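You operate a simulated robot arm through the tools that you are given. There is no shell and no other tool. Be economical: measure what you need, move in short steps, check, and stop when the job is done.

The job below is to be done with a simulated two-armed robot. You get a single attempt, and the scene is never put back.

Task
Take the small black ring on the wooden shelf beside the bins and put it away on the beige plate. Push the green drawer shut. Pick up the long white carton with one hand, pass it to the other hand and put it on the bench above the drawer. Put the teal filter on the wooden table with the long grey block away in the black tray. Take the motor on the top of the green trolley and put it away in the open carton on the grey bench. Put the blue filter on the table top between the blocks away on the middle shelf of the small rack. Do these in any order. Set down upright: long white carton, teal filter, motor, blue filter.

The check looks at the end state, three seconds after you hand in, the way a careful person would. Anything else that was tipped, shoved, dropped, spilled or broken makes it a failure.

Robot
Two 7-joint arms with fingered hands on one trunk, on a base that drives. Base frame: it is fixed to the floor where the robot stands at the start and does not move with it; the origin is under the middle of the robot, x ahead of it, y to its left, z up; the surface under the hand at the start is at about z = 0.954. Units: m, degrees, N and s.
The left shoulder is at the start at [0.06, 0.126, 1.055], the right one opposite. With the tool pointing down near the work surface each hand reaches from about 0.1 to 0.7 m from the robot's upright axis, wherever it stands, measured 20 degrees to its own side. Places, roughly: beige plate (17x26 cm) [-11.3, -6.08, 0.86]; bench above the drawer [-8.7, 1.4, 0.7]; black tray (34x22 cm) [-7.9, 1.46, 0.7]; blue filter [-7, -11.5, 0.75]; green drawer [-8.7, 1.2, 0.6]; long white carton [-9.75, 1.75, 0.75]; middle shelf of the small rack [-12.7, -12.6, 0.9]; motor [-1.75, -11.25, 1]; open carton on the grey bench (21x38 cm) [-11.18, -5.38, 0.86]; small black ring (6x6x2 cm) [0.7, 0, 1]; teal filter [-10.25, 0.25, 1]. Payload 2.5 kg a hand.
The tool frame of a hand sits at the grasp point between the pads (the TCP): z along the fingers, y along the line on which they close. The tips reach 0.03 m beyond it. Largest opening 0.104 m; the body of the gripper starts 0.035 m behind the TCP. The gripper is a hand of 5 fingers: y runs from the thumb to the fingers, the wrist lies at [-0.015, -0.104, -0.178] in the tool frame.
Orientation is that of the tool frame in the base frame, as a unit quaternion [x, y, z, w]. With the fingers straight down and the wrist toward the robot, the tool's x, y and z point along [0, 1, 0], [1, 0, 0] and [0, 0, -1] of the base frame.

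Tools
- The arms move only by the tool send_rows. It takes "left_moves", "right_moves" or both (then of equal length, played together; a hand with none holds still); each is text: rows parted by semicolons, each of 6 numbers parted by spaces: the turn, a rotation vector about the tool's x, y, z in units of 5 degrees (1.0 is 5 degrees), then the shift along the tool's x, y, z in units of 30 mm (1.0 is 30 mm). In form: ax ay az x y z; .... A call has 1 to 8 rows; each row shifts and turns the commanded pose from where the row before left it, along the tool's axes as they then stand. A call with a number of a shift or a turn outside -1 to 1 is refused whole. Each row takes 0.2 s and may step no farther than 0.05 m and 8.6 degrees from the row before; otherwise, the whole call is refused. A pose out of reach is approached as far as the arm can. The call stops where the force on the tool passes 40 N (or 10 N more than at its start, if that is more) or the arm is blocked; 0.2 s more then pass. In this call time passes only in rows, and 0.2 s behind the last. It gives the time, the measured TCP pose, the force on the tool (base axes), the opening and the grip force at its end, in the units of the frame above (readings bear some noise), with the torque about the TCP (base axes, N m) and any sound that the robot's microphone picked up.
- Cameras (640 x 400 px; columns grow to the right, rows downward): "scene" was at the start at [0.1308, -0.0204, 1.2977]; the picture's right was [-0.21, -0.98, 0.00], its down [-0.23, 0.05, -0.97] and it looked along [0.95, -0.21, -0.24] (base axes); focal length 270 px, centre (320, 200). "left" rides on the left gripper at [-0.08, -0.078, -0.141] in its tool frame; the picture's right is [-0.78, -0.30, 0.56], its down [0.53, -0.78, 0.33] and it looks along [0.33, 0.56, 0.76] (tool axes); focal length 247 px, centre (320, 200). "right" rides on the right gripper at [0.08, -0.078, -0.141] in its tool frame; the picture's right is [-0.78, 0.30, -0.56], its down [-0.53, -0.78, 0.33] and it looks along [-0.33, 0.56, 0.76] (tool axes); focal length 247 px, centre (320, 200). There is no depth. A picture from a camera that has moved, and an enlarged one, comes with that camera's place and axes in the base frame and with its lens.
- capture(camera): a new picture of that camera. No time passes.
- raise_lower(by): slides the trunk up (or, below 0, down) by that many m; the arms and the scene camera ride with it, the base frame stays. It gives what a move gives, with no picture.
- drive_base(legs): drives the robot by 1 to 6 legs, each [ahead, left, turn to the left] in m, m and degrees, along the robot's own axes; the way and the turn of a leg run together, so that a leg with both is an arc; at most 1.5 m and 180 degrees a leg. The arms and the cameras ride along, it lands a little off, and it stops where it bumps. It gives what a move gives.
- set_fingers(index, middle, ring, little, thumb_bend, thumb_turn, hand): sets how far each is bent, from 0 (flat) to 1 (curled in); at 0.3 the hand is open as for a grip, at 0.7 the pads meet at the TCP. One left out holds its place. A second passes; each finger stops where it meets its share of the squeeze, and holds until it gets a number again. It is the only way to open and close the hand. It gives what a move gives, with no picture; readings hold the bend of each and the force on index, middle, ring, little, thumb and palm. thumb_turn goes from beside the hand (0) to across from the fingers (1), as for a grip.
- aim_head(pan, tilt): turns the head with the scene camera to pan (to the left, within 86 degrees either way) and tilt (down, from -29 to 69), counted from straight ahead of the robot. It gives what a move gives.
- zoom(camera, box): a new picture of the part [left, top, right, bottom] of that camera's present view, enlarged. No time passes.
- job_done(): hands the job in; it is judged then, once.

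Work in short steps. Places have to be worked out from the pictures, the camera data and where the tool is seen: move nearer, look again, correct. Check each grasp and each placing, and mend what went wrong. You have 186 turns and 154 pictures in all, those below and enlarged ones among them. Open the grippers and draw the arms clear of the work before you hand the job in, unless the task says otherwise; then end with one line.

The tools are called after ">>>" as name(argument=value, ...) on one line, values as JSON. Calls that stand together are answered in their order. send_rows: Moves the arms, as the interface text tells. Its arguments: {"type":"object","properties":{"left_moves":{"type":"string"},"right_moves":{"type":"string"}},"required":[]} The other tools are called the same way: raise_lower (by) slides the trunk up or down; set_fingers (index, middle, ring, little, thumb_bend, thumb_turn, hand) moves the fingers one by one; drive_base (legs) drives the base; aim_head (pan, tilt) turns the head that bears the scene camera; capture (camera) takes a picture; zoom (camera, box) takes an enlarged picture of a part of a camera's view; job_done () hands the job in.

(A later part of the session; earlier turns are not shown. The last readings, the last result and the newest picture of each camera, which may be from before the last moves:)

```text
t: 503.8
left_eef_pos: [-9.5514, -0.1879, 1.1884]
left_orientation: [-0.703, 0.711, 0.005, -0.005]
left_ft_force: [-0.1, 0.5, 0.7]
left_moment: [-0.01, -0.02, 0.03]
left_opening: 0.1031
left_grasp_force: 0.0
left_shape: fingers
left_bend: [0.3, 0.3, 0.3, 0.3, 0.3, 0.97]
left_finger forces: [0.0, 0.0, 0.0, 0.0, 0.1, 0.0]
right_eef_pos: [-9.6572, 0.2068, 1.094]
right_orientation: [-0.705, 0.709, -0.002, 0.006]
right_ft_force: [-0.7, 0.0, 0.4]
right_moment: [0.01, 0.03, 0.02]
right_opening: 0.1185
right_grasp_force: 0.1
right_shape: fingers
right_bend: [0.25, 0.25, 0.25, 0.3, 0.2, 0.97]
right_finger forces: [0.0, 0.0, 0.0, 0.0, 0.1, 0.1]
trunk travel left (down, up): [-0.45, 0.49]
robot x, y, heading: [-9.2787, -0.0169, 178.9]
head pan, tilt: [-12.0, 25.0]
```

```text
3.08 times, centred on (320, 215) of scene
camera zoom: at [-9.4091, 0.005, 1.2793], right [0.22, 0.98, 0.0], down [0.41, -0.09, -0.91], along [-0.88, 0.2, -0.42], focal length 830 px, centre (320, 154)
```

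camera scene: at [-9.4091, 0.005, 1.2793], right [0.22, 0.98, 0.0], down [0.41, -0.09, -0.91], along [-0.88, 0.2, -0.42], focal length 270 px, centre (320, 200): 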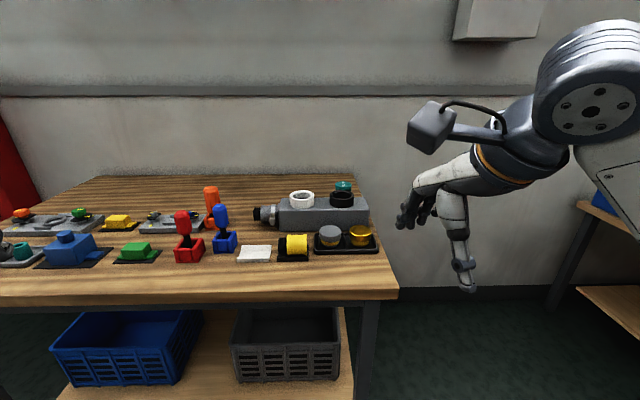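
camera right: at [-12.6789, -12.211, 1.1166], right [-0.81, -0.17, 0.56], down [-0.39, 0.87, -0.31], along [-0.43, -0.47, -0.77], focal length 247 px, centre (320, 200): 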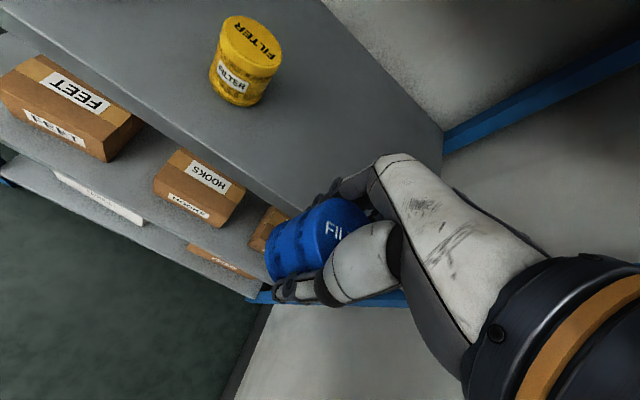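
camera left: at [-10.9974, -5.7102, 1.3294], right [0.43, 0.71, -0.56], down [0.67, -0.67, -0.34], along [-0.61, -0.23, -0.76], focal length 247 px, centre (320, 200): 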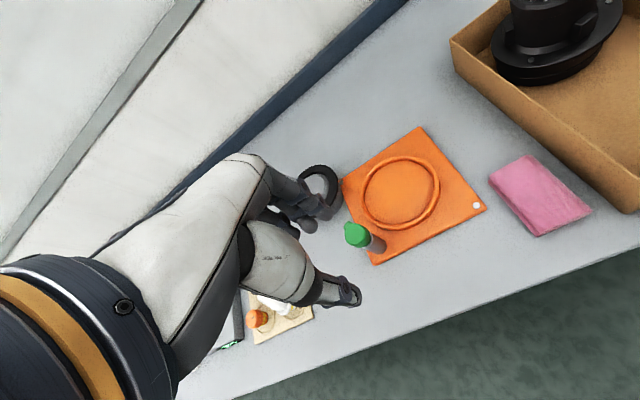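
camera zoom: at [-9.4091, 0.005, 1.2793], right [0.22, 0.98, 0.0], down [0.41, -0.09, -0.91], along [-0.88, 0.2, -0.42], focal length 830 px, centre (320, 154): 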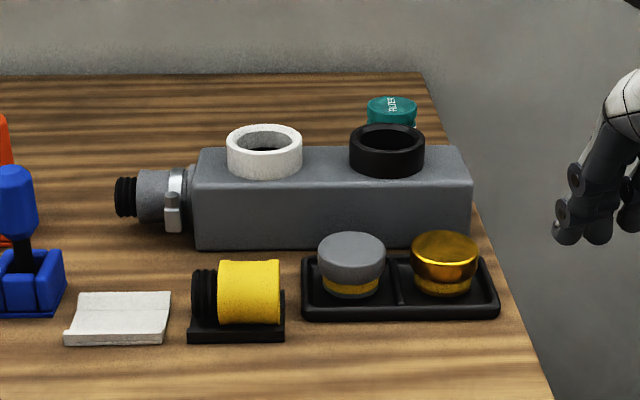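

The filter stands just behind the grey block, about 8 cm from the table's north edge at roughly (-10.32,0.30), so I approach from the north between table and bench.

>>> drive_base(legs=[[0, -0.8, 0], [0.8, 0, 0], [0, 0, 79]])

>>> aim_head(pan=-5, tilt=45)

>>> capture(camera="scene")

>>> capture(camera="right")

```text
t: 511.5
left_eef_pos: [-10.2975, 0.6162, 1.1892]
left_orientation: [-0.699, 0.715, 0.005, -0.005]
left_ft_force: [0.1, 0.1, 0.1]
left_moment: [-0.01, -0.01, 0.04]
left_opening: 0.1029
left_grasp_force: 0.0
left_shape: fingers
left_bend: [0.3, 0.3, 0.3, 0.3, 0.3, 0.97]
left_finger forces: [0.0, 0.1, 0.0, 0.0, 0.0, 0.0]
right_eef_pos: [-10.3933, 1.0102, 1.0946]
right_orientation: [-0.705, 0.709, -0.002, 0.014]
right_ft_force: [17.0, -2.5, 0.8]
right_moment: [0.03, -0.02, -0.23]
right_opening: 0.1183
right_grasp_force: 8.3
right_shape: fingers
right_bend: [0.25, 0.33, 0.31, 0.3, 0.2, 0.97]
right_finger forces: [0.0, 9.3, 8.3, 0.1, 0.0, 0.0]
trunk travel left (down, up): [-0.45, 0.49]
robot x, y, heading: [-10.0237, 0.7863, 178.5]
head pan, tilt: [-12.0, 25.0]
stopped in leg 2: the force on the tool passed its limit at 50 N (the readings are from after the stop); the commanded pose is now the measured one
```

```text
t: 512.4
left_eef_pos: [-10.2973, 0.6158, 1.1883]
left_orientation: [-0.699, 0.715, 0.005, -0.004]
left_ft_force: [-0.2, 0.1, -0.4]
left_moment: [-0.01, -0.01, -0.04]
left_opening: 0.1028
left_grasp_force: 0.1
left_shape: fingers
left_bend: [0.3, 0.3, 0.3, 0.3, 0.3, 0.97]
left_finger forces: [0.0, 0.0, 0.0, 0.0, 0.1, 0.0]
right_eef_pos: [-10.3946, 1.0105, 1.0952]
right_orientation: [-0.705, 0.709, -0.003, 0.012]
right_ft_force: [23.1, -1.5, 0.6]
right_moment: [0.04, 0.12, -0.35]
right_opening: 0.1181
right_grasp_force: 11.6
right_shape: fingers
right_bend: [0.25, 0.34, 0.31, 0.3, 0.2, 0.97]
right_finger forces: [0.2, 12.5, 9.3, 0.6, 0.1, 0.0]
trunk travel left (down, up): [-0.45, 0.49]
robot x, y, heading: [-10.0197, 0.7857, 178.5]
head pan, tilt: [-5.0, 45.0]
```

```text
50 pictures are left
camera scene: at [-10.1432, 0.7941, 1.2491], right [0.11, 0.99, 0.0], down [0.7, -0.08, -0.71], along [-0.71, 0.08, -0.7], focal length 270 px, centre (320, 200)
```

scene: 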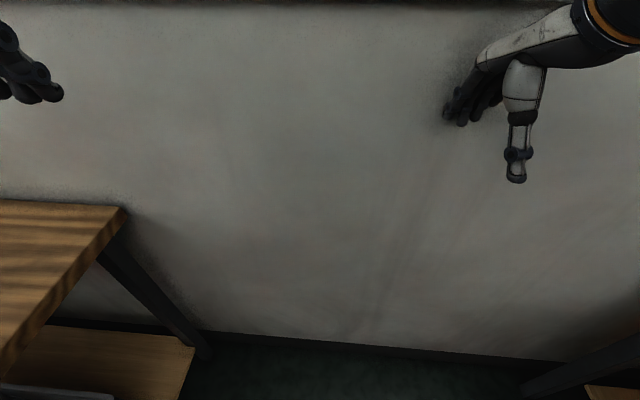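

```text
49 pictures are left
camera right: at [-10.3209, 0.9286, 1.2361], right [-0.3, 0.77, 0.56], down [0.79, 0.53, -0.31], along [-0.54, 0.35, -0.77], focal length 247 px, centre (320, 200)
```

right: 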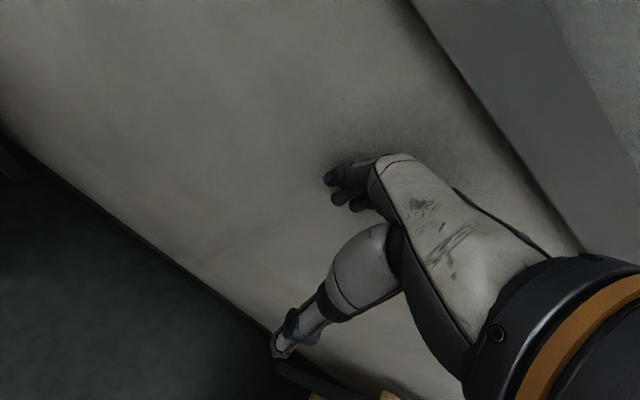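

The right fingertips touched the wall again (wall at x≈-10.46), so the table is nearer and higher than I judged. I back off 0.3 m, turn to face the table from the north and look.

>>> drive_base(legs=[[-0.3, 0.0, 0], [0, 0, 80]])

>>> aim_head(pan=-15, tilt=35)

>>> capture(camera="scene")

>>> capture(camera="right")

```text
t: 517.8
left_eef_pos: [-9.6174, 0.4767, 1.1872]
left_orientation: [0.995, -0.095, -0.001, 0.005]
left_ft_force: [0.2, -0.4, -0.1]
left_moment: [-0.02, 0.0, -0.01]
left_opening: 0.103
left_grasp_force: 0.1
left_shape: fingers
left_bend: [0.3, 0.3, 0.3, 0.3, 0.3, 0.97]
left_finger forces: [0.1, 0.1, 0.0, 0.1, 0.0, 0.0]
right_eef_pos: [-10.0222, 0.4463, 1.0928]
right_orientation: [0.996, -0.089, -0.005, -0.012]
right_ft_force: [-0.8, -0.1, -0.1]
right_moment: [-0.01, -0.01, 0.02]
right_opening: 0.118
right_grasp_force: 0.1
right_shape: fingers
right_bend: [0.25, 0.25, 0.25, 0.3, 0.2, 0.97]
right_finger forces: [0.0, 0.0, 0.0, 0.0, 0.0, 0.0]
trunk travel left (down, up): [-0.45, 0.49]
robot x, y, heading: [-9.738, 0.7724, -101.0]
head pan, tilt: [-5.0, 45.0]
```

```text
t: 518.5
left_eef_pos: [-9.6182, 0.4763, 1.1884]
left_orientation: [0.996, -0.094, 0.0, 0.006]
left_ft_force: [0.4, 0.1, -0.3]
left_moment: [-0.04, 0.02, 0.0]
left_opening: 0.1027
left_grasp_force: 0.0
left_shape: fingers
left_bend: [0.3, 0.3, 0.3, 0.3, 0.3, 0.97]
left_finger forces: [0.1, 0.0, 0.0, 0.0, 0.0, 0.1]
right_eef_pos: [-10.0224, 0.446, 1.0939]
right_orientation: [0.996, -0.088, -0.005, -0.012]
right_ft_force: [0.5, 0.3, -0.6]
right_moment: [0.0, -0.01, 0.0]
right_opening: 0.1182
right_grasp_force: 0.0
right_shape: fingers
right_bend: [0.25, 0.25, 0.25, 0.3, 0.2, 0.97]
right_finger forces: [0.1, 0.1, 0.0, 0.0, 0.0, 0.0]
trunk travel left (down, up): [-0.45, 0.49]
robot x, y, heading: [-9.7376, 0.7735, -100.9]
head pan, tilt: [-15.0, 35.0]
```

```text
48 pictures are left
camera scene: at [-9.7838, 0.6569, 1.2634], right [-0.9, 0.44, 0.0], down [0.25, 0.52, -0.82], along [-0.36, -0.74, -0.57], focal length 270 px, centre (320, 200)
```

scene: 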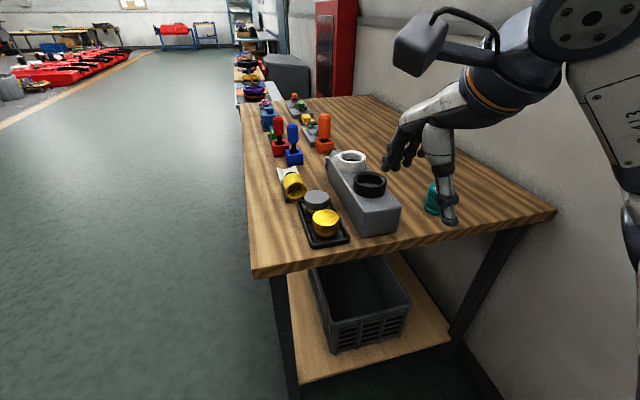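

```text
47 pictures are left
camera right: at [-9.9291, 0.5053, 1.2352], right [-0.81, -0.17, 0.56], down [-0.39, 0.87, -0.31], along [-0.43, -0.47, -0.77], focal length 247 px, centre (320, 200)
```

right: 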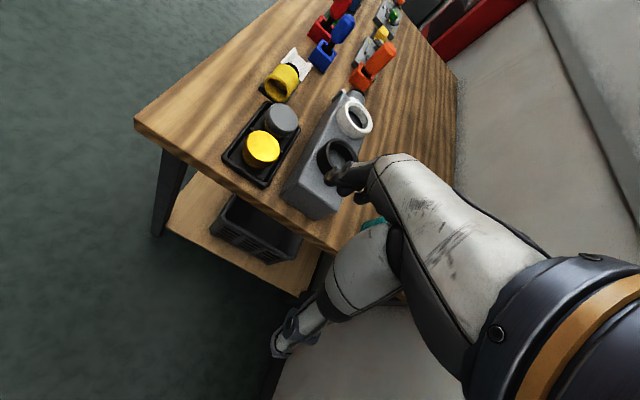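

Triangulation gives the table top at z≈0.837 and the teal filter at about (-10.315,0.29). I sidestep right and raise the right hand's view for confirmation.

>>> drive_base(legs=[[0.05, -0.17, 0]])

>>> capture(camera="right")

```text
t: 520.0
left_eef_pos: [-9.7961, 0.4611, 1.1889]
left_orientation: [0.995, -0.096, 0.0, 0.006]
left_ft_force: [0.1, 0.3, 1.0]
left_moment: [0.03, 0.01, 0.0]
left_opening: 0.1031
left_grasp_force: 0.0
left_shape: fingers
left_bend: [0.3, 0.3, 0.3, 0.3, 0.3, 0.97]
left_finger forces: [0.0, 0.0, 0.0, 0.0, 0.1, 0.0]
right_eef_pos: [-10.2006, 0.4315, 1.0931]
right_orientation: [0.996, -0.088, -0.006, -0.012]
right_ft_force: [-0.3, -1.0, 1.4]
right_moment: [0.02, 0.0, -0.02]
right_opening: 0.1181
right_grasp_force: 0.0
right_shape: fingers
right_bend: [0.25, 0.25, 0.25, 0.3, 0.2, 0.97]
right_finger forces: [0.0, 0.0, 0.0, 0.0, 0.0, 0.1]
trunk travel left (down, up): [-0.45, 0.49]
robot x, y, heading: [-9.9163, 0.7644, -101.4]
head pan, tilt: [-15.0, 35.0]
```

```text
46 pictures are left
camera right: at [-10.1077, 0.49, 1.2352], right [-0.81, -0.17, 0.56], down [-0.39, 0.87, -0.31], along [-0.43, -0.47, -0.77], focal length 247 px, centre (320, 200)
```

right: 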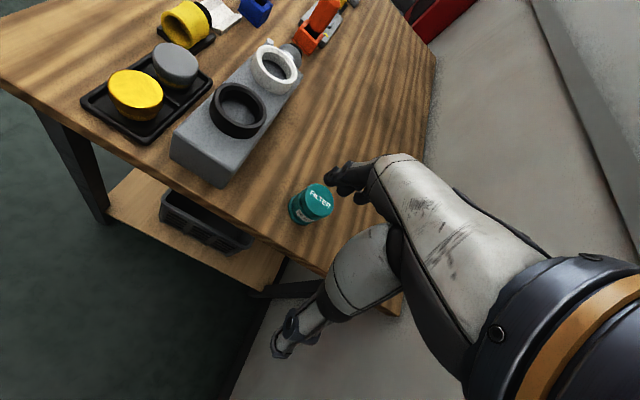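

Teal filter refined to about (-10.29,0.288). I move over it and lower to z≈0.99, then look.

>>> send_rows(right_moves="0 0 0 -0.43 1 0; 0 0 0 -0.43 1 0; 0 0 0 -0.43 1 0.4; 0 0 0 -0.43 1 0.8; 0 0 0 -0.43 1 0.9; 0 0 0 0 0.24 0.9")

>>> capture(camera="right")

>>> zoom(camera="scene", box=[280, 80, 540, 270])

```text
t: 521.4
left_eef_pos: [-9.7944, 0.4601, 1.1882]
left_orientation: [0.995, -0.096, 0.0, 0.005]
left_ft_force: [1.1, 0.1, 0.1]
left_moment: [-0.01, -0.01, 0.03]
left_opening: 0.1032
left_grasp_force: 0.0
left_shape: fingers
left_bend: [0.3, 0.3, 0.3, 0.3, 0.3, 0.97]
left_finger forces: [0.0, 0.0, 0.0, 0.0, 0.0, 0.1]
right_eef_pos: [-10.2926, 0.2898, 1.003]
right_orientation: [0.996, -0.088, -0.006, -0.01]
right_ft_force: [0.7, 0.1, -1.0]
right_moment: [-0.01, -0.02, 0.01]
right_opening: 0.118
right_grasp_force: 0.2
right_shape: fingers
right_bend: [0.25, 0.25, 0.25, 0.3, 0.2, 0.97]
right_finger forces: [0.0, 0.1, 0.1, 0.1, 0.0, 0.0]
trunk travel left (down, up): [-0.45, 0.49]
robot x, y, heading: [-9.9158, 0.7583, -101.3]
head pan, tilt: [-15.0, 35.0]
```

```text
45 pictures are left
camera right: at [-10.1997, 0.3486, 1.144], right [-0.81, -0.17, 0.56], down [-0.39, 0.87, -0.31], along [-0.43, -0.47, -0.77], focal length 247 px, centre (320, 200)
```

right: 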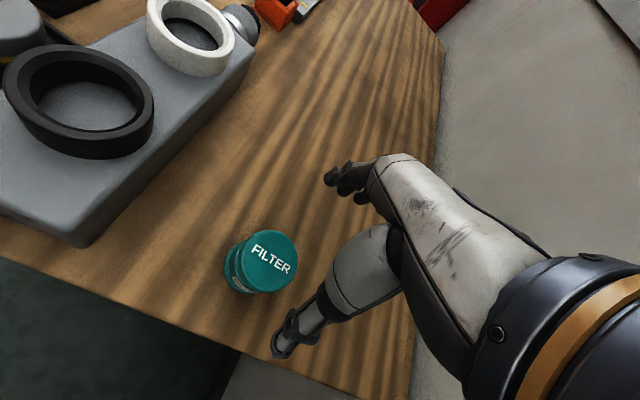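

```text
2.11 times, centred on (410, 175) of scene
camera zoom: at [-9.9618, 0.6414, 1.2635], right [-0.9, 0.44, 0.0], down [0.25, 0.51, -0.82], along [-0.36, -0.74, -0.57], focal length 568 px, centre (130, 253)
```

zoom: 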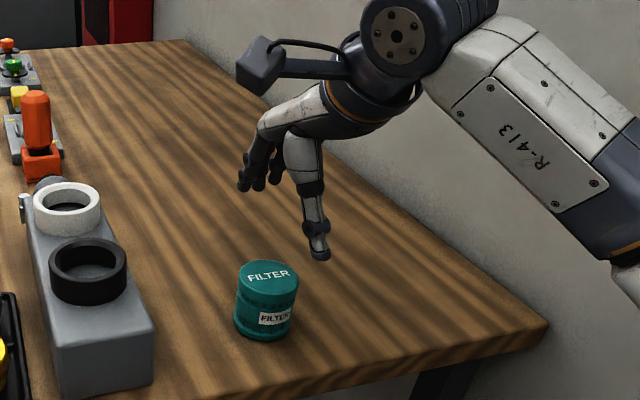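

Top centre triangulated at (-10.278,0.302,0.934). I correct by about 1.5 cm, descend to z≈0.905 and grip.

>>> send_rows(right_moves="0 0 0 0.41 -0.48 0.3; 0 0 0 0 0 1; 0 0 0 0 0 1; 0 0 0 0 0 0.9")

>>> set_fingers(hand="right", index=0.65, middle=0.65, ring=0.65, little=0.65, thumb_bend=0.65)

>>> send_rows(right_moves="0 0 0 0 0 -0.5; 0 0 0 0 0 -0.7; 0 0 0 0 0 -1; 0 0 0 0 0 -1; 0 0 0 0 0 -1; 0 0 0 0 -0.5 -1; 0 0 0 0 -1 -1; 0 0 0 0 -1 0")

>>> capture(camera="scene")

```text
t: 522.4
left_eef_pos: [-9.7959, 0.4604, 1.1879]
left_orientation: [0.995, -0.097, -0.001, 0.005]
left_ft_force: [0.9, -0.3, -0.4]
left_moment: [0.01, 0.03, -0.01]
left_opening: 0.1031
left_grasp_force: 0.0
left_shape: fingers
left_bend: [0.3, 0.3, 0.3, 0.3, 0.3, 0.97]
left_finger forces: [0.1, 0.1, 0.1, 0.1, 0.0, 0.1]
right_eef_pos: [-10.2811, 0.3044, 0.905]
right_orientation: [0.996, -0.09, -0.006, -0.013]
right_ft_force: [0.4, 0.0, -0.4]
right_moment: [0.02, 0.02, -0.02]
right_opening: 0.1182
right_grasp_force: 0.1
right_shape: fingers
right_bend: [0.25, 0.25, 0.25, 0.3, 0.2, 0.97]
right_finger forces: [0.0, 0.0, 0.0, 0.0, 0.0, 0.0]
trunk travel left (down, up): [-0.45, 0.49]
robot x, y, heading: [-9.9159, 0.7563, -101.4]
head pan, tilt: [-15.0, 35.0]
```

```text
t: 523.4
left_eef_pos: [-9.7947, 0.4614, 1.1875]
left_orientation: [0.995, -0.097, 0.0, 0.006]
left_ft_force: [-0.3, 0.1, -0.3]
left_moment: [-0.01, 0.02, 0.0]
left_opening: 0.1031
left_grasp_force: 0.1
left_shape: fingers
left_bend: [0.3, 0.3, 0.3, 0.3, 0.3, 0.97]
left_finger forces: [0.1, 0.0, 0.1, 0.1, 0.0, 0.0]
right_eef_pos: [-10.2803, 0.3027, 0.9061]
right_orientation: [0.996, -0.089, -0.005, -0.011]
right_ft_force: [-1.4, -1.0, 3.2]
right_moment: [-0.09, 0.07, 0.03]
right_opening: 0.049
right_grasp_force: 19.3
right_shape: fingers
right_bend: [0.55, 0.56, 0.6, 0.65, 0.52, 0.95]
right_finger forces: [7.9, 8.4, 3.5, 0.0, 19.4, 0.0]
trunk travel left (down, up): [-0.45, 0.49]
robot x, y, heading: [-9.9139, 0.7611, -101.3]
head pan, tilt: [-15.0, 35.0]
```

```text
t: 525.2
left_eef_pos: [-9.7942, 0.461, 1.1881]
left_orientation: [0.995, -0.096, -0.001, 0.006]
left_ft_force: [0.1, 0.1, 0.1]
left_moment: [-0.02, 0.04, 0.0]
left_opening: 0.1031
left_grasp_force: 0.0
left_shape: fingers
left_bend: [0.3, 0.3, 0.3, 0.3, 0.3, 0.97]
left_finger forces: [0.1, 0.0, 0.0, 0.0, 0.0, 0.1]
right_eef_pos: [-10.2644, 0.3754, 1.0934]
right_orientation: [0.996, -0.089, -0.005, -0.012]
right_ft_force: [0.1, 0.3, 0.1]
right_moment: [0.02, 0.0, 0.01]
right_opening: 0.0488
right_grasp_force: 18.4
right_shape: fingers
right_bend: [0.55, 0.56, 0.61, 0.65, 0.52, 0.95]
right_finger forces: [7.5, 7.9, 3.5, 0.0, 18.7, 0.0]
trunk travel left (down, up): [-0.45, 0.49]
robot x, y, heading: [-9.9134, 0.7576, -101.2]
head pan, tilt: [-15.0, 35.0]
```

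```text
43 pictures are left
camera scene: at [-9.9617, 0.6416, 1.2635], right [-0.9, 0.44, 0.0], down [0.25, 0.51, -0.82], along [-0.36, -0.74, -0.57], focal length 270 px, centre (320, 200)
```

scene: 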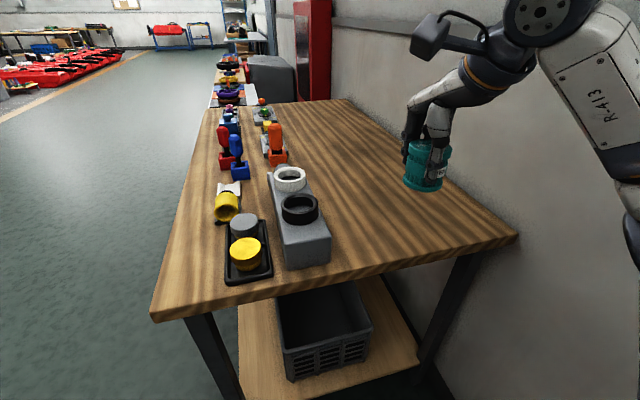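

The teal filter is held. I sidestep east away from the table, turn around to face the long bench, and move toward the tray.

>>> drive_base(legs=[[0, 1.3, 0], [0, 0, -180], [0, -0.55, 0]])

>>> aim_head(pan=5, tilt=35)

>>> capture(camera="scene")

```text
t: 541.8
left_eef_pos: [-8.2292, 0.7388, 1.1872]
left_orientation: [0.059, 0.998, 0.006, 0.0]
left_ft_force: [-0.4, 0.4, -0.2]
left_moment: [0.0, 0.0, -0.01]
left_opening: 0.103
left_grasp_force: 0.0
left_shape: fingers
left_bend: [0.3, 0.3, 0.3, 0.3, 0.3, 0.97]
left_finger forces: [0.0, 0.0, 0.0, 0.1, 0.1, 0.0]
right_eef_pos: [-7.7674, 0.8599, 1.0921]
right_orientation: [0.051, 0.999, -0.01, 0.005]
right_ft_force: [0.1, -0.3, 0.5]
right_moment: [-0.02, 0.0, 0.02]
right_opening: 0.0482
right_grasp_force: 16.5
right_shape: fingers
right_bend: [0.55, 0.57, 0.61, 0.65, 0.53, 0.95]
right_finger forces: [6.6, 7.6, 3.3, 0.0, 16.9, 0.0]
trunk travel left (down, up): [-0.45, 0.49]
robot x, y, heading: [-8.0887, 0.4524, 83.0]
head pan, tilt: [-15.0, 35.0]
```

```text
t: 542.6
left_eef_pos: [-8.2289, 0.7392, 1.1868]
left_orientation: [0.058, 0.998, 0.006, 0.001]
left_ft_force: [0.7, -0.7, -0.3]
left_moment: [0.0, 0.02, -0.02]
left_opening: 0.1032
left_grasp_force: 0.1
left_shape: fingers
left_bend: [0.3, 0.3, 0.3, 0.3, 0.3, 0.97]
left_finger forces: [0.0, 0.0, 0.1, 0.0, 0.0, 0.1]
right_eef_pos: [-7.7676, 0.8594, 1.0926]
right_orientation: [0.051, 0.999, -0.011, 0.005]
right_ft_force: [0.0, 0.8, -0.6]
right_moment: [0.0, 0.0, 0.02]
right_opening: 0.048
right_grasp_force: 16.7
right_shape: fingers
right_bend: [0.55, 0.57, 0.61, 0.65, 0.53, 0.95]
right_finger forces: [6.6, 7.6, 3.2, 0.1, 16.9, 0.0]
trunk travel left (down, up): [-0.45, 0.49]
robot x, y, heading: [-8.0856, 0.4461, 83.1]
head pan, tilt: [5.0, 35.0]
```

```text
42 pictures are left
camera scene: at [-8.0801, 0.577, 1.2635], right [1.0, -0.03, 0.0], down [-0.02, -0.57, -0.82], along [0.03, 0.82, -0.57], focal length 270 px, centre (320, 200)
```

scene: 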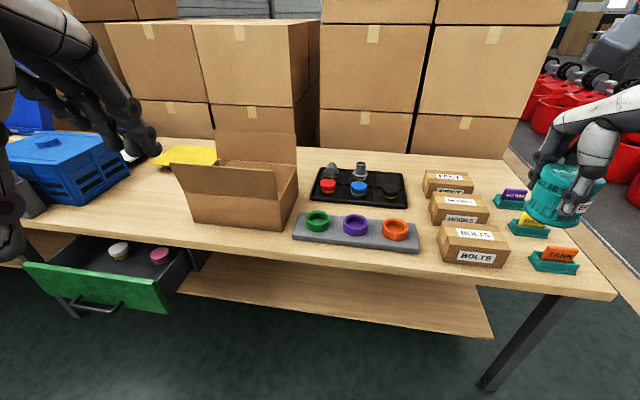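

I can see the black tray with filters of several colours, and the open green drawer. I zoom on the tray to find a free place.

>>> zoom(camera="scene", box=[280, 130, 440, 260])

```text
3.08 times, centred on (360, 195) of scene
camera zoom: at [-8.0801, 0.577, 1.2635], right [1.0, -0.03, 0.0], down [-0.02, -0.57, -0.82], along [0.03, 0.82, -0.57], focal length 830 px, centre (197, 215)
```

zoom: 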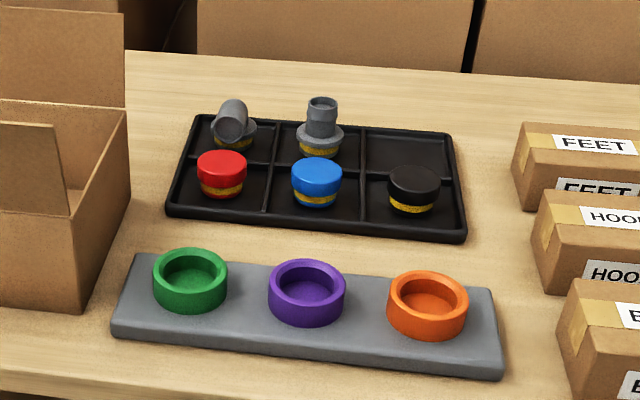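

The back-right compartment of the tray, centred at about (-7.776,1.49), is free (bench z≈0.70). It is a long reach, so I lower the trunk, turn the right shoulder toward the bench and move in.

>>> raise_lower(by=-0.1)

>>> drive_base(legs=[[0, 0, 22], [0.31, -0.19, 0]])

>>> send_rows(right_moves="0 0 1 0 0.5 0; 0 0 1 0 0.5 0; 0 0 1 0 0.5 0; 0 0 1 0 0.5 0")

>>> aim_head(pan=-25, tilt=38)

>>> capture(camera="scene")

```text
t: 543.9
left_eef_pos: [-8.2295, 0.7378, 1.0875]
left_orientation: [0.058, 0.998, 0.005, 0.0]
left_ft_force: [0.3, -0.1, -0.8]
left_moment: [0.0, 0.0, 0.02]
left_opening: 0.1032
left_grasp_force: 0.1
left_shape: fingers
left_bend: [0.3, 0.3, 0.3, 0.3, 0.3, 0.97]
left_finger forces: [0.0, 0.1, 0.0, 0.0, 0.1, 0.0]
right_eef_pos: [-7.7686, 0.8593, 0.9925]
right_orientation: [0.051, 0.999, -0.011, 0.006]
right_ft_force: [0.8, -0.4, 0.2]
right_moment: [-0.02, 0.02, -0.02]
right_opening: 0.0481
right_grasp_force: 17.4
right_shape: fingers
right_bend: [0.55, 0.57, 0.61, 0.65, 0.53, 0.95]
right_finger forces: [6.6, 7.6, 3.3, 0.1, 16.9, 0.0]
trunk travel left (down, up): [-0.35, 0.59]
robot x, y, heading: [-8.0874, 0.4492, 82.7]
head pan, tilt: [5.0, 35.0]
```

```text
t: 547.4
left_eef_pos: [-8.2262, 1.0072, 1.0878]
left_orientation: [-0.133, 0.991, 0.005, 0.0]
left_ft_force: [0.0, 0.4, -0.5]
left_moment: [-0.01, 0.01, 0.04]
left_opening: 0.1027
left_grasp_force: 0.0
left_shape: fingers
left_bend: [0.3, 0.3, 0.3, 0.3, 0.3, 0.97]
left_finger forces: [0.0, 0.1, 0.0, 0.1, 0.0, 0.1]
right_eef_pos: [-7.8435, 1.2905, 0.9916]
right_orientation: [-0.139, 0.99, -0.009, 0.008]
right_ft_force: [0.1, 0.1, -0.3]
right_moment: [0.03, 0.03, -0.01]
right_opening: 0.0479
right_grasp_force: 17.1
right_shape: fingers
right_bend: [0.55, 0.57, 0.61, 0.65, 0.53, 0.95]
right_finger forces: [6.6, 7.6, 3.3, 0.0, 16.9, 0.0]
trunk travel left (down, up): [-0.35, 0.59]
robot x, y, heading: [-7.9866, 0.791, 104.7]
head pan, tilt: [5.0, 35.0]
```

```text
t: 548.4
left_eef_pos: [-8.2267, 1.0064, 1.088]
left_orientation: [-0.133, 0.991, 0.005, -0.001]
left_ft_force: [0.5, 0.6, 0.8]
left_moment: [0.0, 0.01, -0.03]
left_opening: 0.1027
left_grasp_force: 0.1
left_shape: fingers
left_bend: [0.3, 0.3, 0.3, 0.3, 0.3, 0.97]
left_finger forces: [0.0, 0.0, 0.1, 0.0, 0.1, 0.0]
right_eef_pos: [-7.8533, 1.3511, 0.9927]
right_orientation: [0.036, 0.999, -0.009, 0.009]
right_ft_force: [0.1, -0.2, -0.4]
right_moment: [-0.06, -0.01, 0.0]
right_opening: 0.0479
right_grasp_force: 16.7
right_shape: fingers
right_bend: [0.55, 0.57, 0.61, 0.65, 0.53, 0.95]
right_finger forces: [6.6, 7.5, 3.4, 0.0, 16.9, 0.0]
trunk travel left (down, up): [-0.35, 0.59]
robot x, y, heading: [-7.9888, 0.7922, 105.0]
head pan, tilt: [5.0, 35.0]
```

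```text
t: 549.4
left_eef_pos: [-8.2264, 1.006, 1.0879]
left_orientation: [-0.133, 0.991, 0.005, -0.001]
left_ft_force: [-0.7, 0.2, 0.1]
left_moment: [-0.06, -0.02, 0.0]
left_opening: 0.1031
left_grasp_force: 0.1
left_shape: fingers
left_bend: [0.3, 0.3, 0.3, 0.3, 0.3, 0.97]
left_finger forces: [0.0, 0.0, 0.0, 0.0, 0.0, 0.1]
right_eef_pos: [-7.8536, 1.3488, 0.992]
right_orientation: [0.034, 0.999, -0.008, 0.009]
right_ft_force: [-0.4, 0.6, -0.3]
right_moment: [0.03, -0.01, 0.01]
right_opening: 0.048
right_grasp_force: 17.2
right_shape: fingers
right_bend: [0.55, 0.57, 0.61, 0.65, 0.53, 0.95]
right_finger forces: [6.6, 7.5, 3.3, 0.0, 16.8, 0.0]
trunk travel left (down, up): [-0.35, 0.59]
robot x, y, heading: [-7.9862, 0.792, 105.0]
head pan, tilt: [-25.0, 38.0]
```

```text
40 pictures are left
camera scene: at [-7.9826, 0.9143, 1.1589], right [0.99, -0.17, 0.0], down [-0.11, -0.61, -0.79], along [0.14, 0.78, -0.62], focal length 270 px, centre (320, 200)
```

scene: 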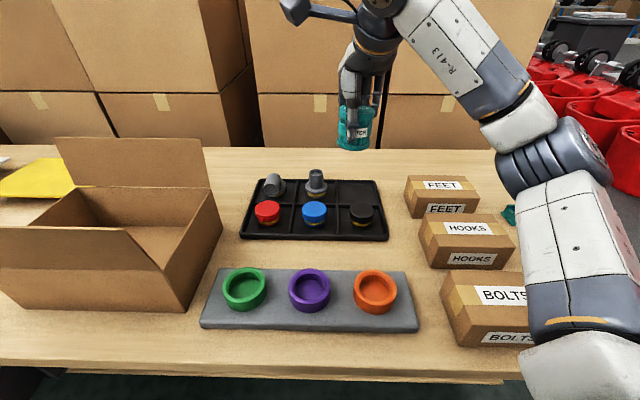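

The free compartment is confirmed at (-7.779,1.488). I move the filter above it.

>>> send_rows(right_moves="0 0 0 -0.43 0.96 0; 0 0 0 -0.43 0.96 0; 0 0 0 -0.43 0.96 0.3; 0 0 0 -0.43 0.96 0.7; 0 0 0 -0.43 0.96 1; 0 0 0 0 0 1")

>>> capture(camera="right")

>>> zoom(camera="scene", box=[220, 100, 420, 260])

```text
t: 550.8
left_eef_pos: [-8.226, 1.0062, 1.0876]
left_orientation: [-0.133, 0.991, 0.006, 0.0]
left_ft_force: [0.4, 0.0, 0.5]
left_moment: [0.0, 0.0, 0.02]
left_opening: 0.1032
left_grasp_force: 0.0
left_shape: fingers
left_bend: [0.3, 0.3, 0.3, 0.3, 0.3, 0.97]
left_finger forces: [0.0, 0.0, 0.0, 0.0, 0.0, 0.1]
right_eef_pos: [-7.7758, 1.4876, 0.9018]
right_orientation: [0.034, 0.999, -0.007, 0.009]
right_ft_force: [0.0, 0.5, -0.6]
right_moment: [0.01, -0.01, 0.02]
right_opening: 0.048
right_grasp_force: 17.5
right_shape: fingers
right_bend: [0.55, 0.57, 0.61, 0.65, 0.53, 0.95]
right_finger forces: [6.4, 7.5, 3.3, 0.0, 16.7, 0.0]
trunk travel left (down, up): [-0.35, 0.59]
robot x, y, heading: [-7.9911, 0.7908, 105.4]
head pan, tilt: [-25.0, 38.0]
```

```text
39 pictures are left
camera right: at [-7.8643, 1.4186, 1.043], right [0.78, 0.25, 0.57], down [0.49, -0.82, -0.31], along [0.39, 0.52, -0.76], focal length 247 px, centre (320, 200)
```

right: 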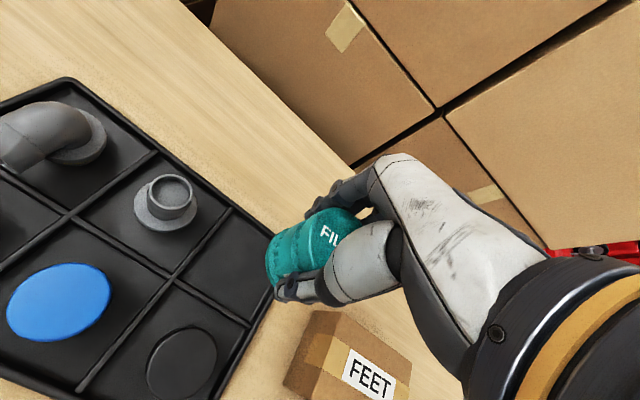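

```text
2.50 times, centred on (320, 180) of scene
camera zoom: at [-7.9825, 0.9144, 1.1589], right [0.99, -0.17, 0.0], down [-0.11, -0.61, -0.79], along [0.14, 0.78, -0.62], focal length 674 px, centre (320, 250)
```

zoom: 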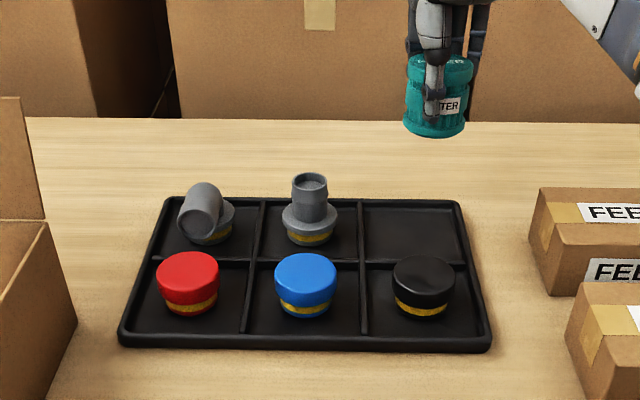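

Both views agree on the position. I descend and then lower slowly to contact.

>>> send_rows(right_moves="0 0 0 0.2 0 1; 0 0 0 0 0 1; 0 0 0 0 0 1; 0 0 0 0 0 0.5; 0 0 0 0 0 0.3; 0 0 0 0 0 0.2")

>>> zoom(camera="scene", box=[220, 100, 420, 260])

```text
t: 552.2
left_eef_pos: [-8.2262, 1.0074, 1.0888]
left_orientation: [-0.133, 0.991, 0.005, -0.001]
left_ft_force: [0.7, 1.6, 0.4]
left_moment: [0.03, 0.0, -0.06]
left_opening: 0.1029
left_grasp_force: 0.1
left_shape: fingers
left_bend: [0.3, 0.3, 0.3, 0.3, 0.3, 0.97]
left_finger forces: [0.0, 0.0, 0.1, 0.0, 0.0, 0.0]
right_eef_pos: [-7.7801, 1.4857, 0.78]
right_orientation: [0.034, 0.999, -0.008, 0.009]
right_ft_force: [0.1, 0.2, -0.6]
right_moment: [0.0, -0.02, 0.02]
right_opening: 0.0481
right_grasp_force: 16.9
right_shape: fingers
right_bend: [0.55, 0.57, 0.61, 0.65, 0.53, 0.95]
right_finger forces: [6.5, 7.5, 3.2, 0.0, 16.6, 0.0]
trunk travel left (down, up): [-0.35, 0.59]
robot x, y, heading: [-7.9871, 0.7928, 105.1]
head pan, tilt: [-25.0, 38.0]
```

```text
2.50 times, centred on (320, 180) of scene
camera zoom: at [-7.9825, 0.9143, 1.1589], right [0.99, -0.17, 0.0], down [-0.11, -0.61, -0.79], along [0.14, 0.78, -0.62], focal length 674 px, centre (320, 250)
```

zoom: 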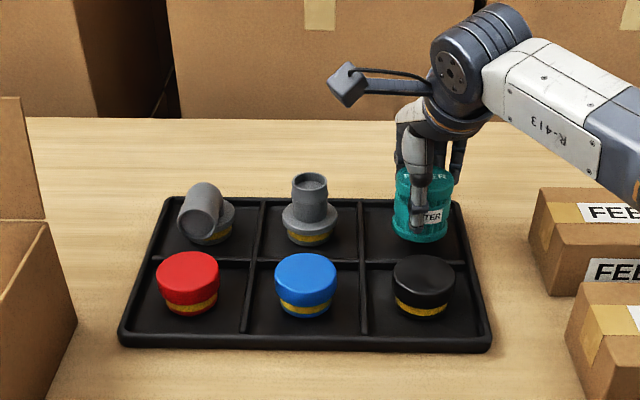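

The filter is inside the compartment outline. I lower in 3 mm steps to contact.

>>> send_rows(right_moves="0 0 0 0 0 0.1; 0 0 0 0 0 0.1; 0 0 0 0 0 0.1; 0 0 0 0 0 0.1; 0 0 0 0 0 0.08; 0 0 0 0 0 0.08")

```text
t: 553.6
left_eef_pos: [-8.2256, 1.0057, 1.0884]
left_orientation: [-0.132, 0.991, 0.006, -0.001]
left_ft_force: [-0.5, -0.4, 0.0]
left_moment: [0.03, -0.02, 0.02]
left_opening: 0.1029
left_grasp_force: 0.1
left_shape: fingers
left_bend: [0.3, 0.3, 0.3, 0.3, 0.3, 0.97]
left_finger forces: [0.0, 0.0, 0.0, 0.0, 0.1, 0.1]
right_eef_pos: [-7.7786, 1.4853, 0.7642]
right_orientation: [0.035, 0.999, -0.008, 0.009]
right_ft_force: [-1.1, -0.1, -0.3]
right_moment: [0.02, 0.02, 0.0]
right_opening: 0.0479
right_grasp_force: 17.2
right_shape: fingers
right_bend: [0.55, 0.57, 0.61, 0.65, 0.53, 0.95]
right_finger forces: [6.5, 7.5, 3.2, 0.0, 16.6, 0.0]
trunk travel left (down, up): [-0.35, 0.59]
robot x, y, heading: [-7.9865, 0.7901, 105.2]
head pan, tilt: [-25.0, 38.0]
```

>>> send_rows(right_moves="0 0 0 0 0 0.1; 0 0 0 0 0 0.1; 0 0 0 0 0 0.1; 0 0 0 0 0 0.1")

```text
t: 554.6
left_eef_pos: [-8.2269, 1.0045, 1.089]
left_orientation: [-0.133, 0.991, 0.007, -0.001]
left_ft_force: [-0.3, -0.5, 0.8]
left_moment: [-0.02, 0.01, 0.0]
left_opening: 0.103
left_grasp_force: 0.1
left_shape: fingers
left_bend: [0.3, 0.3, 0.3, 0.3, 0.3, 0.97]
left_finger forces: [0.0, 0.0, 0.0, 0.1, 0.0, 0.0]
right_eef_pos: [-7.7799, 1.4855, 0.7595]
right_orientation: [0.034, 0.999, 0.0, 0.007]
right_ft_force: [0.8, -3.4, 29.0]
right_moment: [0.38, -0.33, -0.04]
right_opening: 0.0482
right_grasp_force: 22.3
right_shape: fingers
right_bend: [0.56, 0.57, 0.62, 0.65, 0.53, 0.95]
right_finger forces: [6.9, 9.8, 4.3, 0.1, 23.7, 0.0]
trunk travel left (down, up): [-0.35, 0.59]
robot x, y, heading: [-7.9845, 0.7908, 105.2]
head pan, tilt: [-25.0, 38.0]
```

Firm contact at z=0.7595. I ease up 3 mm, release and lift away.

>>> send_rows(right_moves="0 0 0 0 0 -0.15")

>>> set_fingers(hand="right", index=0.35, middle=0.35, ring=0.35, little=0.35, thumb_bend=0.33)

>>> send_rows(right_moves="0 0 0 0 0 -0.3; 0 0 0 0 0 -0.7; 0 0 0 0 0 -1; 0 0 0 0 0 -1; 0 0 0 0 0 -1; 0 0 0 0 0 -1; 0 0 0 0 -0.5 -1; 0 0 0 0 -1 -1")

>>> capture(camera="scene")

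```text
t: 555.0
left_eef_pos: [-8.2269, 1.0048, 1.0892]
left_orientation: [-0.134, 0.991, 0.006, 0.0]
left_ft_force: [-0.9, 0.2, 0.4]
left_moment: [0.02, 0.02, 0.0]
left_opening: 0.1029
left_grasp_force: 0.0
left_shape: fingers
left_bend: [0.3, 0.3, 0.3, 0.3, 0.3, 0.97]
left_finger forces: [0.1, 0.0, 0.0, 0.1, 0.0, 0.0]
right_eef_pos: [-7.7811, 1.4845, 0.7595]
right_orientation: [0.034, 0.999, -0.004, 0.009]
right_ft_force: [-0.1, 2.6, 19.4]
right_moment: [0.53, -0.25, 0.01]
right_opening: 0.048
right_grasp_force: 21.3
right_shape: fingers
right_bend: [0.56, 0.57, 0.61, 0.65, 0.54, 0.95]
right_finger forces: [8.3, 9.9, 4.4, 0.0, 19.6, 0.0]
trunk travel left (down, up): [-0.35, 0.59]
robot x, y, heading: [-7.9842, 0.7894, 105.1]
head pan, tilt: [-25.0, 38.0]
```

```text
t: 556.0
left_eef_pos: [-8.2269, 1.0058, 1.0882]
left_orientation: [-0.133, 0.991, 0.005, -0.001]
left_ft_force: [0.2, -0.2, 0.3]
left_moment: [0.03, -0.02, 0.0]
left_opening: 0.1032
left_grasp_force: 0.0
left_shape: fingers
left_bend: [0.3, 0.3, 0.3, 0.3, 0.3, 0.97]
left_finger forces: [0.0, 0.0, 0.1, 0.0, 0.0, 0.1]
right_eef_pos: [-7.7798, 1.4851, 0.7556]
right_orientation: [0.034, 0.999, -0.008, 0.009]
right_ft_force: [0.2, 0.7, 0.1]
right_moment: [0.03, -0.01, -0.02]
right_opening: 0.0928
right_grasp_force: 0.0
right_shape: fingers
right_bend: [0.35, 0.35, 0.35, 0.35, 0.33, 0.97]
right_finger forces: [0.0, 0.0, 0.1, 0.0, 0.1, 0.0]
trunk travel left (down, up): [-0.35, 0.59]
robot x, y, heading: [-7.9854, 0.7881, 105.2]
head pan, tilt: [-25.0, 38.0]
```

```text
t: 557.8
left_eef_pos: [-8.2264, 1.0064, 1.0878]
left_orientation: [-0.133, 0.991, 0.006, -0.001]
left_ft_force: [0.2, 0.2, -0.7]
left_moment: [-0.03, 0.02, -0.02]
left_opening: 0.103
left_grasp_force: 0.1
left_shape: fingers
left_bend: [0.3, 0.3, 0.3, 0.3, 0.3, 0.97]
left_finger forces: [0.0, 0.1, 0.0, 0.1, 0.1, 0.1]
right_eef_pos: [-7.7894, 1.4437, 0.9681]
right_orientation: [0.035, 0.999, -0.008, 0.009]
right_ft_force: [0.3, 0.1, 0.3]
right_moment: [0.01, 0.0, 0.02]
right_opening: 0.093
right_grasp_force: 0.0
right_shape: fingers
right_bend: [0.35, 0.35, 0.35, 0.35, 0.33, 0.97]
right_finger forces: [0.1, 0.1, 0.0, 0.0, 0.0, 0.0]
trunk travel left (down, up): [-0.35, 0.59]
robot x, y, heading: [-7.983, 0.7943, 104.9]
head pan, tilt: [-25.0, 38.0]
```

```text
36 pictures are left
camera scene: at [-7.9826, 0.9141, 1.1589], right [0.99, -0.17, 0.0], down [-0.11, -0.61, -0.79], along [0.14, 0.78, -0.62], focal length 270 px, centre (320, 200)
```

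scene: 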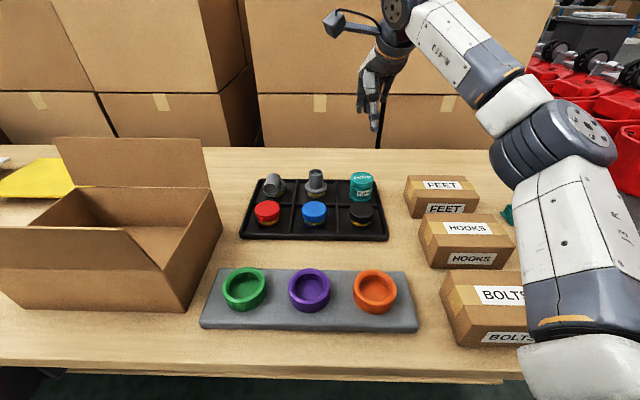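

The teal filter stands upright in its compartment. Next is the drawer: I retract the right hand, back off and move over in front of the green drawer.

>>> send_rows(right_moves="0 0 0 0 -1 -0.3; 0 0 0 0 -1 -0.3; 0 0 0 0 -1 -0.3; 0 0 0 0 -1 -0.3; 0 0 0 0 -1 -0.3; 0 0 0 0 -1 -0.3; 0 0 0 0 -1 0; 0 0 -0.5 0 -0.5 0")

>>> drive_base(legs=[[-0.3, 0, 0], [0, 0, -26], [-0.15, 1.1, 0]])

>>> aim_head(pan=-15, tilt=40)

>>> capture(camera="scene")

```text
t: 559.6
left_eef_pos: [-8.227, 1.0068, 1.0887]
left_orientation: [-0.134, 0.991, 0.005, 0.0]
left_ft_force: [0.4, 0.3, -0.2]
left_moment: [-0.01, 0.0, 0.04]
left_opening: 0.103
left_grasp_force: 0.1
left_shape: fingers
left_bend: [0.3, 0.3, 0.3, 0.3, 0.3, 0.97]
left_finger forces: [0.0, 0.1, 0.1, 0.0, 0.1, 0.0]
right_eef_pos: [-7.8033, 1.2192, 1.0223]
right_orientation: [0.013, 1.0, -0.009, 0.009]
right_ft_force: [-0.1, 0.5, 0.9]
right_moment: [0.02, 0.05, 0.03]
right_opening: 0.093
right_grasp_force: 0.0
right_shape: fingers
right_bend: [0.35, 0.35, 0.35, 0.35, 0.33, 0.97]
right_finger forces: [0.1, 0.1, 0.1, 0.0, 0.0, 0.1]
trunk travel left (down, up): [-0.35, 0.59]
robot x, y, heading: [-7.985, 0.7892, 105.3]
head pan, tilt: [-25.0, 38.0]
```

```text
t: 568.1
left_eef_pos: [-9.1102, 0.8863, 1.0874]
left_orientation: [0.109, 0.994, 0.006, 0.0]
left_ft_force: [0.5, -0.1, 0.6]
left_moment: [-0.01, 0.01, -0.01]
left_opening: 0.1031
left_grasp_force: 0.1
left_shape: fingers
left_bend: [0.3, 0.3, 0.3, 0.3, 0.3, 0.97]
left_finger forces: [0.0, 0.0, 0.1, 0.1, 0.1, 0.0]
right_eef_pos: [-8.6372, 0.8763, 1.0235]
right_orientation: [0.252, 0.968, -0.011, 0.006]
right_ft_force: [-0.2, -0.1, 0.4]
right_moment: [-0.03, 0.01, 0.01]
right_opening: 0.0927
right_grasp_force: 0.1
right_shape: fingers
right_bend: [0.35, 0.35, 0.35, 0.35, 0.33, 0.97]
right_finger forces: [0.1, 0.0, 0.1, 0.0, 0.0, 0.0]
trunk travel left (down, up): [-0.35, 0.59]
robot x, y, heading: [-8.9971, 0.5825, 77.1]
head pan, tilt: [-25.0, 38.0]
```

```text
t: 568.9
left_eef_pos: [-9.1108, 0.8857, 1.0883]
left_orientation: [0.109, 0.994, 0.006, 0.0]
left_ft_force: [-0.2, -0.4, -0.2]
left_moment: [0.03, 0.01, -0.02]
left_opening: 0.103
left_grasp_force: 0.1
left_shape: fingers
left_bend: [0.3, 0.3, 0.3, 0.3, 0.3, 0.97]
left_finger forces: [0.0, 0.0, 0.1, 0.1, 0.1, 0.0]
right_eef_pos: [-8.6364, 0.8767, 1.0236]
right_orientation: [0.253, 0.967, -0.011, 0.007]
right_ft_force: [0.2, 0.2, 0.3]
right_moment: [-0.03, 0.03, 0.0]
right_opening: 0.093
right_grasp_force: 0.0
right_shape: fingers
right_bend: [0.35, 0.35, 0.35, 0.35, 0.33, 0.97]
right_finger forces: [0.1, 0.1, 0.0, 0.0, 0.1, 0.0]
trunk travel left (down, up): [-0.35, 0.59]
robot x, y, heading: [-8.9994, 0.5802, 77.5]
head pan, tilt: [-15.0, 40.0]
```

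```text
35 pictures are left
camera scene: at [-8.9506, 0.6972, 1.1559], right [0.89, -0.47, 0.0], down [-0.3, -0.57, -0.77], along [0.36, 0.68, -0.64], focal length 270 px, centre (320, 200)
```

scene: 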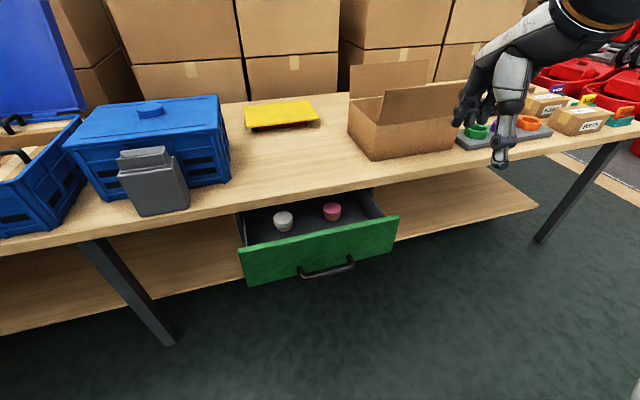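

The drawer's front protrudes about 9 cm, with its face at z≈0.53–0.64 around (-8.72,1.125). I make a fist with the right hand, align it and lower it in front of the drawer.

>>> set_fingers(hand="right", index=0.7, middle=0.7, ring=0.7, little=0.7, thumb_bend=0.6)

>>> send_rows(right_moves="0 0 -0.9 0 0 1; 0 0 -0.9 0 0 1; 0 0 -0.9 0 0 1; 0 0 -0.9 0 -0.3 1; 0 0 0 0 -0.3 1; 0 0 0 0 -0.3 1; 0 0 0 0 0 1; 0 0 0 0 0 1")

>>> send_rows(right_moves="-1 0 0 0 0 0; -1 0 0 0 0 0.3; -1 0 0 0 0 0.3; -1 0 0 0 -0.2 0.4; -1 0 0 0 -0.2 0.4; -1 0 0 0 -0.3 0.5; -1 0 0 0 -0.3 0.5; -1 0 0 0 -0.4 0.5")

>>> capture(camera="scene")

```text
t: 569.9
left_eef_pos: [-9.1098, 0.8858, 1.088]
left_orientation: [0.109, 0.994, 0.005, 0.002]
left_ft_force: [0.7, -1.6, 0.6]
left_moment: [-0.01, -0.04, 0.0]
left_opening: 0.103
left_grasp_force: 0.0
left_shape: fingers
left_bend: [0.3, 0.3, 0.3, 0.3, 0.3, 0.97]
left_finger forces: [0.0, 0.0, 0.0, 0.1, 0.0, 0.1]
right_eef_pos: [-8.6373, 0.8761, 1.0231]
right_orientation: [0.253, 0.967, -0.011, 0.007]
right_ft_force: [0.1, 0.0, -0.4]
right_moment: [-0.01, -0.01, 0.02]
right_opening: 0.0142
right_grasp_force: 0.1
right_shape: fingers
right_bend: [0.7, 0.7, 0.7, 0.7, 0.6, 0.97]
right_finger forces: [0.1, 0.0, 0.0, 0.0, 0.0, 0.0]
trunk travel left (down, up): [-0.35, 0.59]
robot x, y, heading: [-8.9962, 0.5857, 77.0]
head pan, tilt: [-15.0, 40.0]
```

```text
t: 571.6
left_eef_pos: [-9.1082, 0.886, 1.0878]
left_orientation: [0.109, 0.994, 0.005, 0.0]
left_ft_force: [0.8, -0.8, 0.7]
left_moment: [-0.02, 0.01, -0.01]
left_opening: 0.1026
left_grasp_force: 0.0
left_shape: fingers
left_bend: [0.3, 0.3, 0.3, 0.3, 0.3, 0.97]
left_finger forces: [0.0, 0.0, 0.1, 0.2, 0.0, 0.1]
right_eef_pos: [-8.6437, 0.8426, 0.7854]
right_orientation: [0.098, 0.995, -0.011, 0.005]
right_ft_force: [0.5, 0.5, 0.6]
right_moment: [0.04, 0.04, -0.01]
right_opening: 0.014
right_grasp_force: 0.1
right_shape: fingers
right_bend: [0.7, 0.7, 0.7, 0.7, 0.6, 0.97]
right_finger forces: [0.0, 0.1, 0.0, 0.0, 0.0, 0.0]
trunk travel left (down, up): [-0.35, 0.59]
robot x, y, heading: [-9.0014, 0.5863, 77.3]
head pan, tilt: [-15.0, 40.0]
```

```text
t: 573.5
left_eef_pos: [-9.1102, 0.8859, 1.0882]
left_orientation: [0.109, 0.994, 0.005, 0.0]
left_ft_force: [-0.7, 0.3, 0.0]
left_moment: [-0.01, -0.01, 0.01]
left_opening: 0.103
left_grasp_force: 0.1
left_shape: fingers
left_bend: [0.3, 0.3, 0.3, 0.3, 0.3, 0.97]
left_finger forces: [0.0, 0.1, 0.0, 0.0, 0.0, 0.0]
right_eef_pos: [-8.6106, 0.8333, 0.7092]
right_orientation: [0.088, 0.942, 0.321, 0.036]
right_ft_force: [-0.6, 0.1, 0.5]
right_moment: [0.0, 0.0, -0.01]
right_opening: 0.0136
right_grasp_force: 0.1
right_shape: fingers
right_bend: [0.7, 0.7, 0.7, 0.7, 0.6, 0.97]
right_finger forces: [0.0, 0.0, 0.0, 0.0, 0.0, 0.1]
right hand out of reach, approached as far as the arm can: row 1, 2, 3, 7, 8
trunk travel left (down, up): [-0.35, 0.59]
robot x, y, heading: [-9.0009, 0.5813, 77.5]
head pan, tilt: [-15.0, 40.0]
```

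```text
34 pictures are left
camera scene: at [-8.9507, 0.6973, 1.1559], right [0.89, -0.46, 0.0], down [-0.3, -0.57, -0.77], along [0.36, 0.68, -0.64], focal length 270 px, centre (320, 200)
```

scene: 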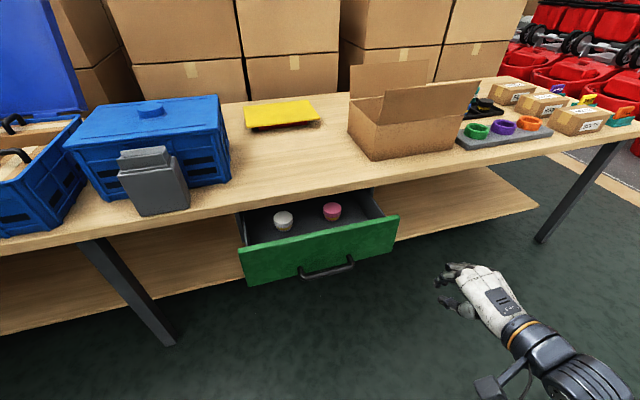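

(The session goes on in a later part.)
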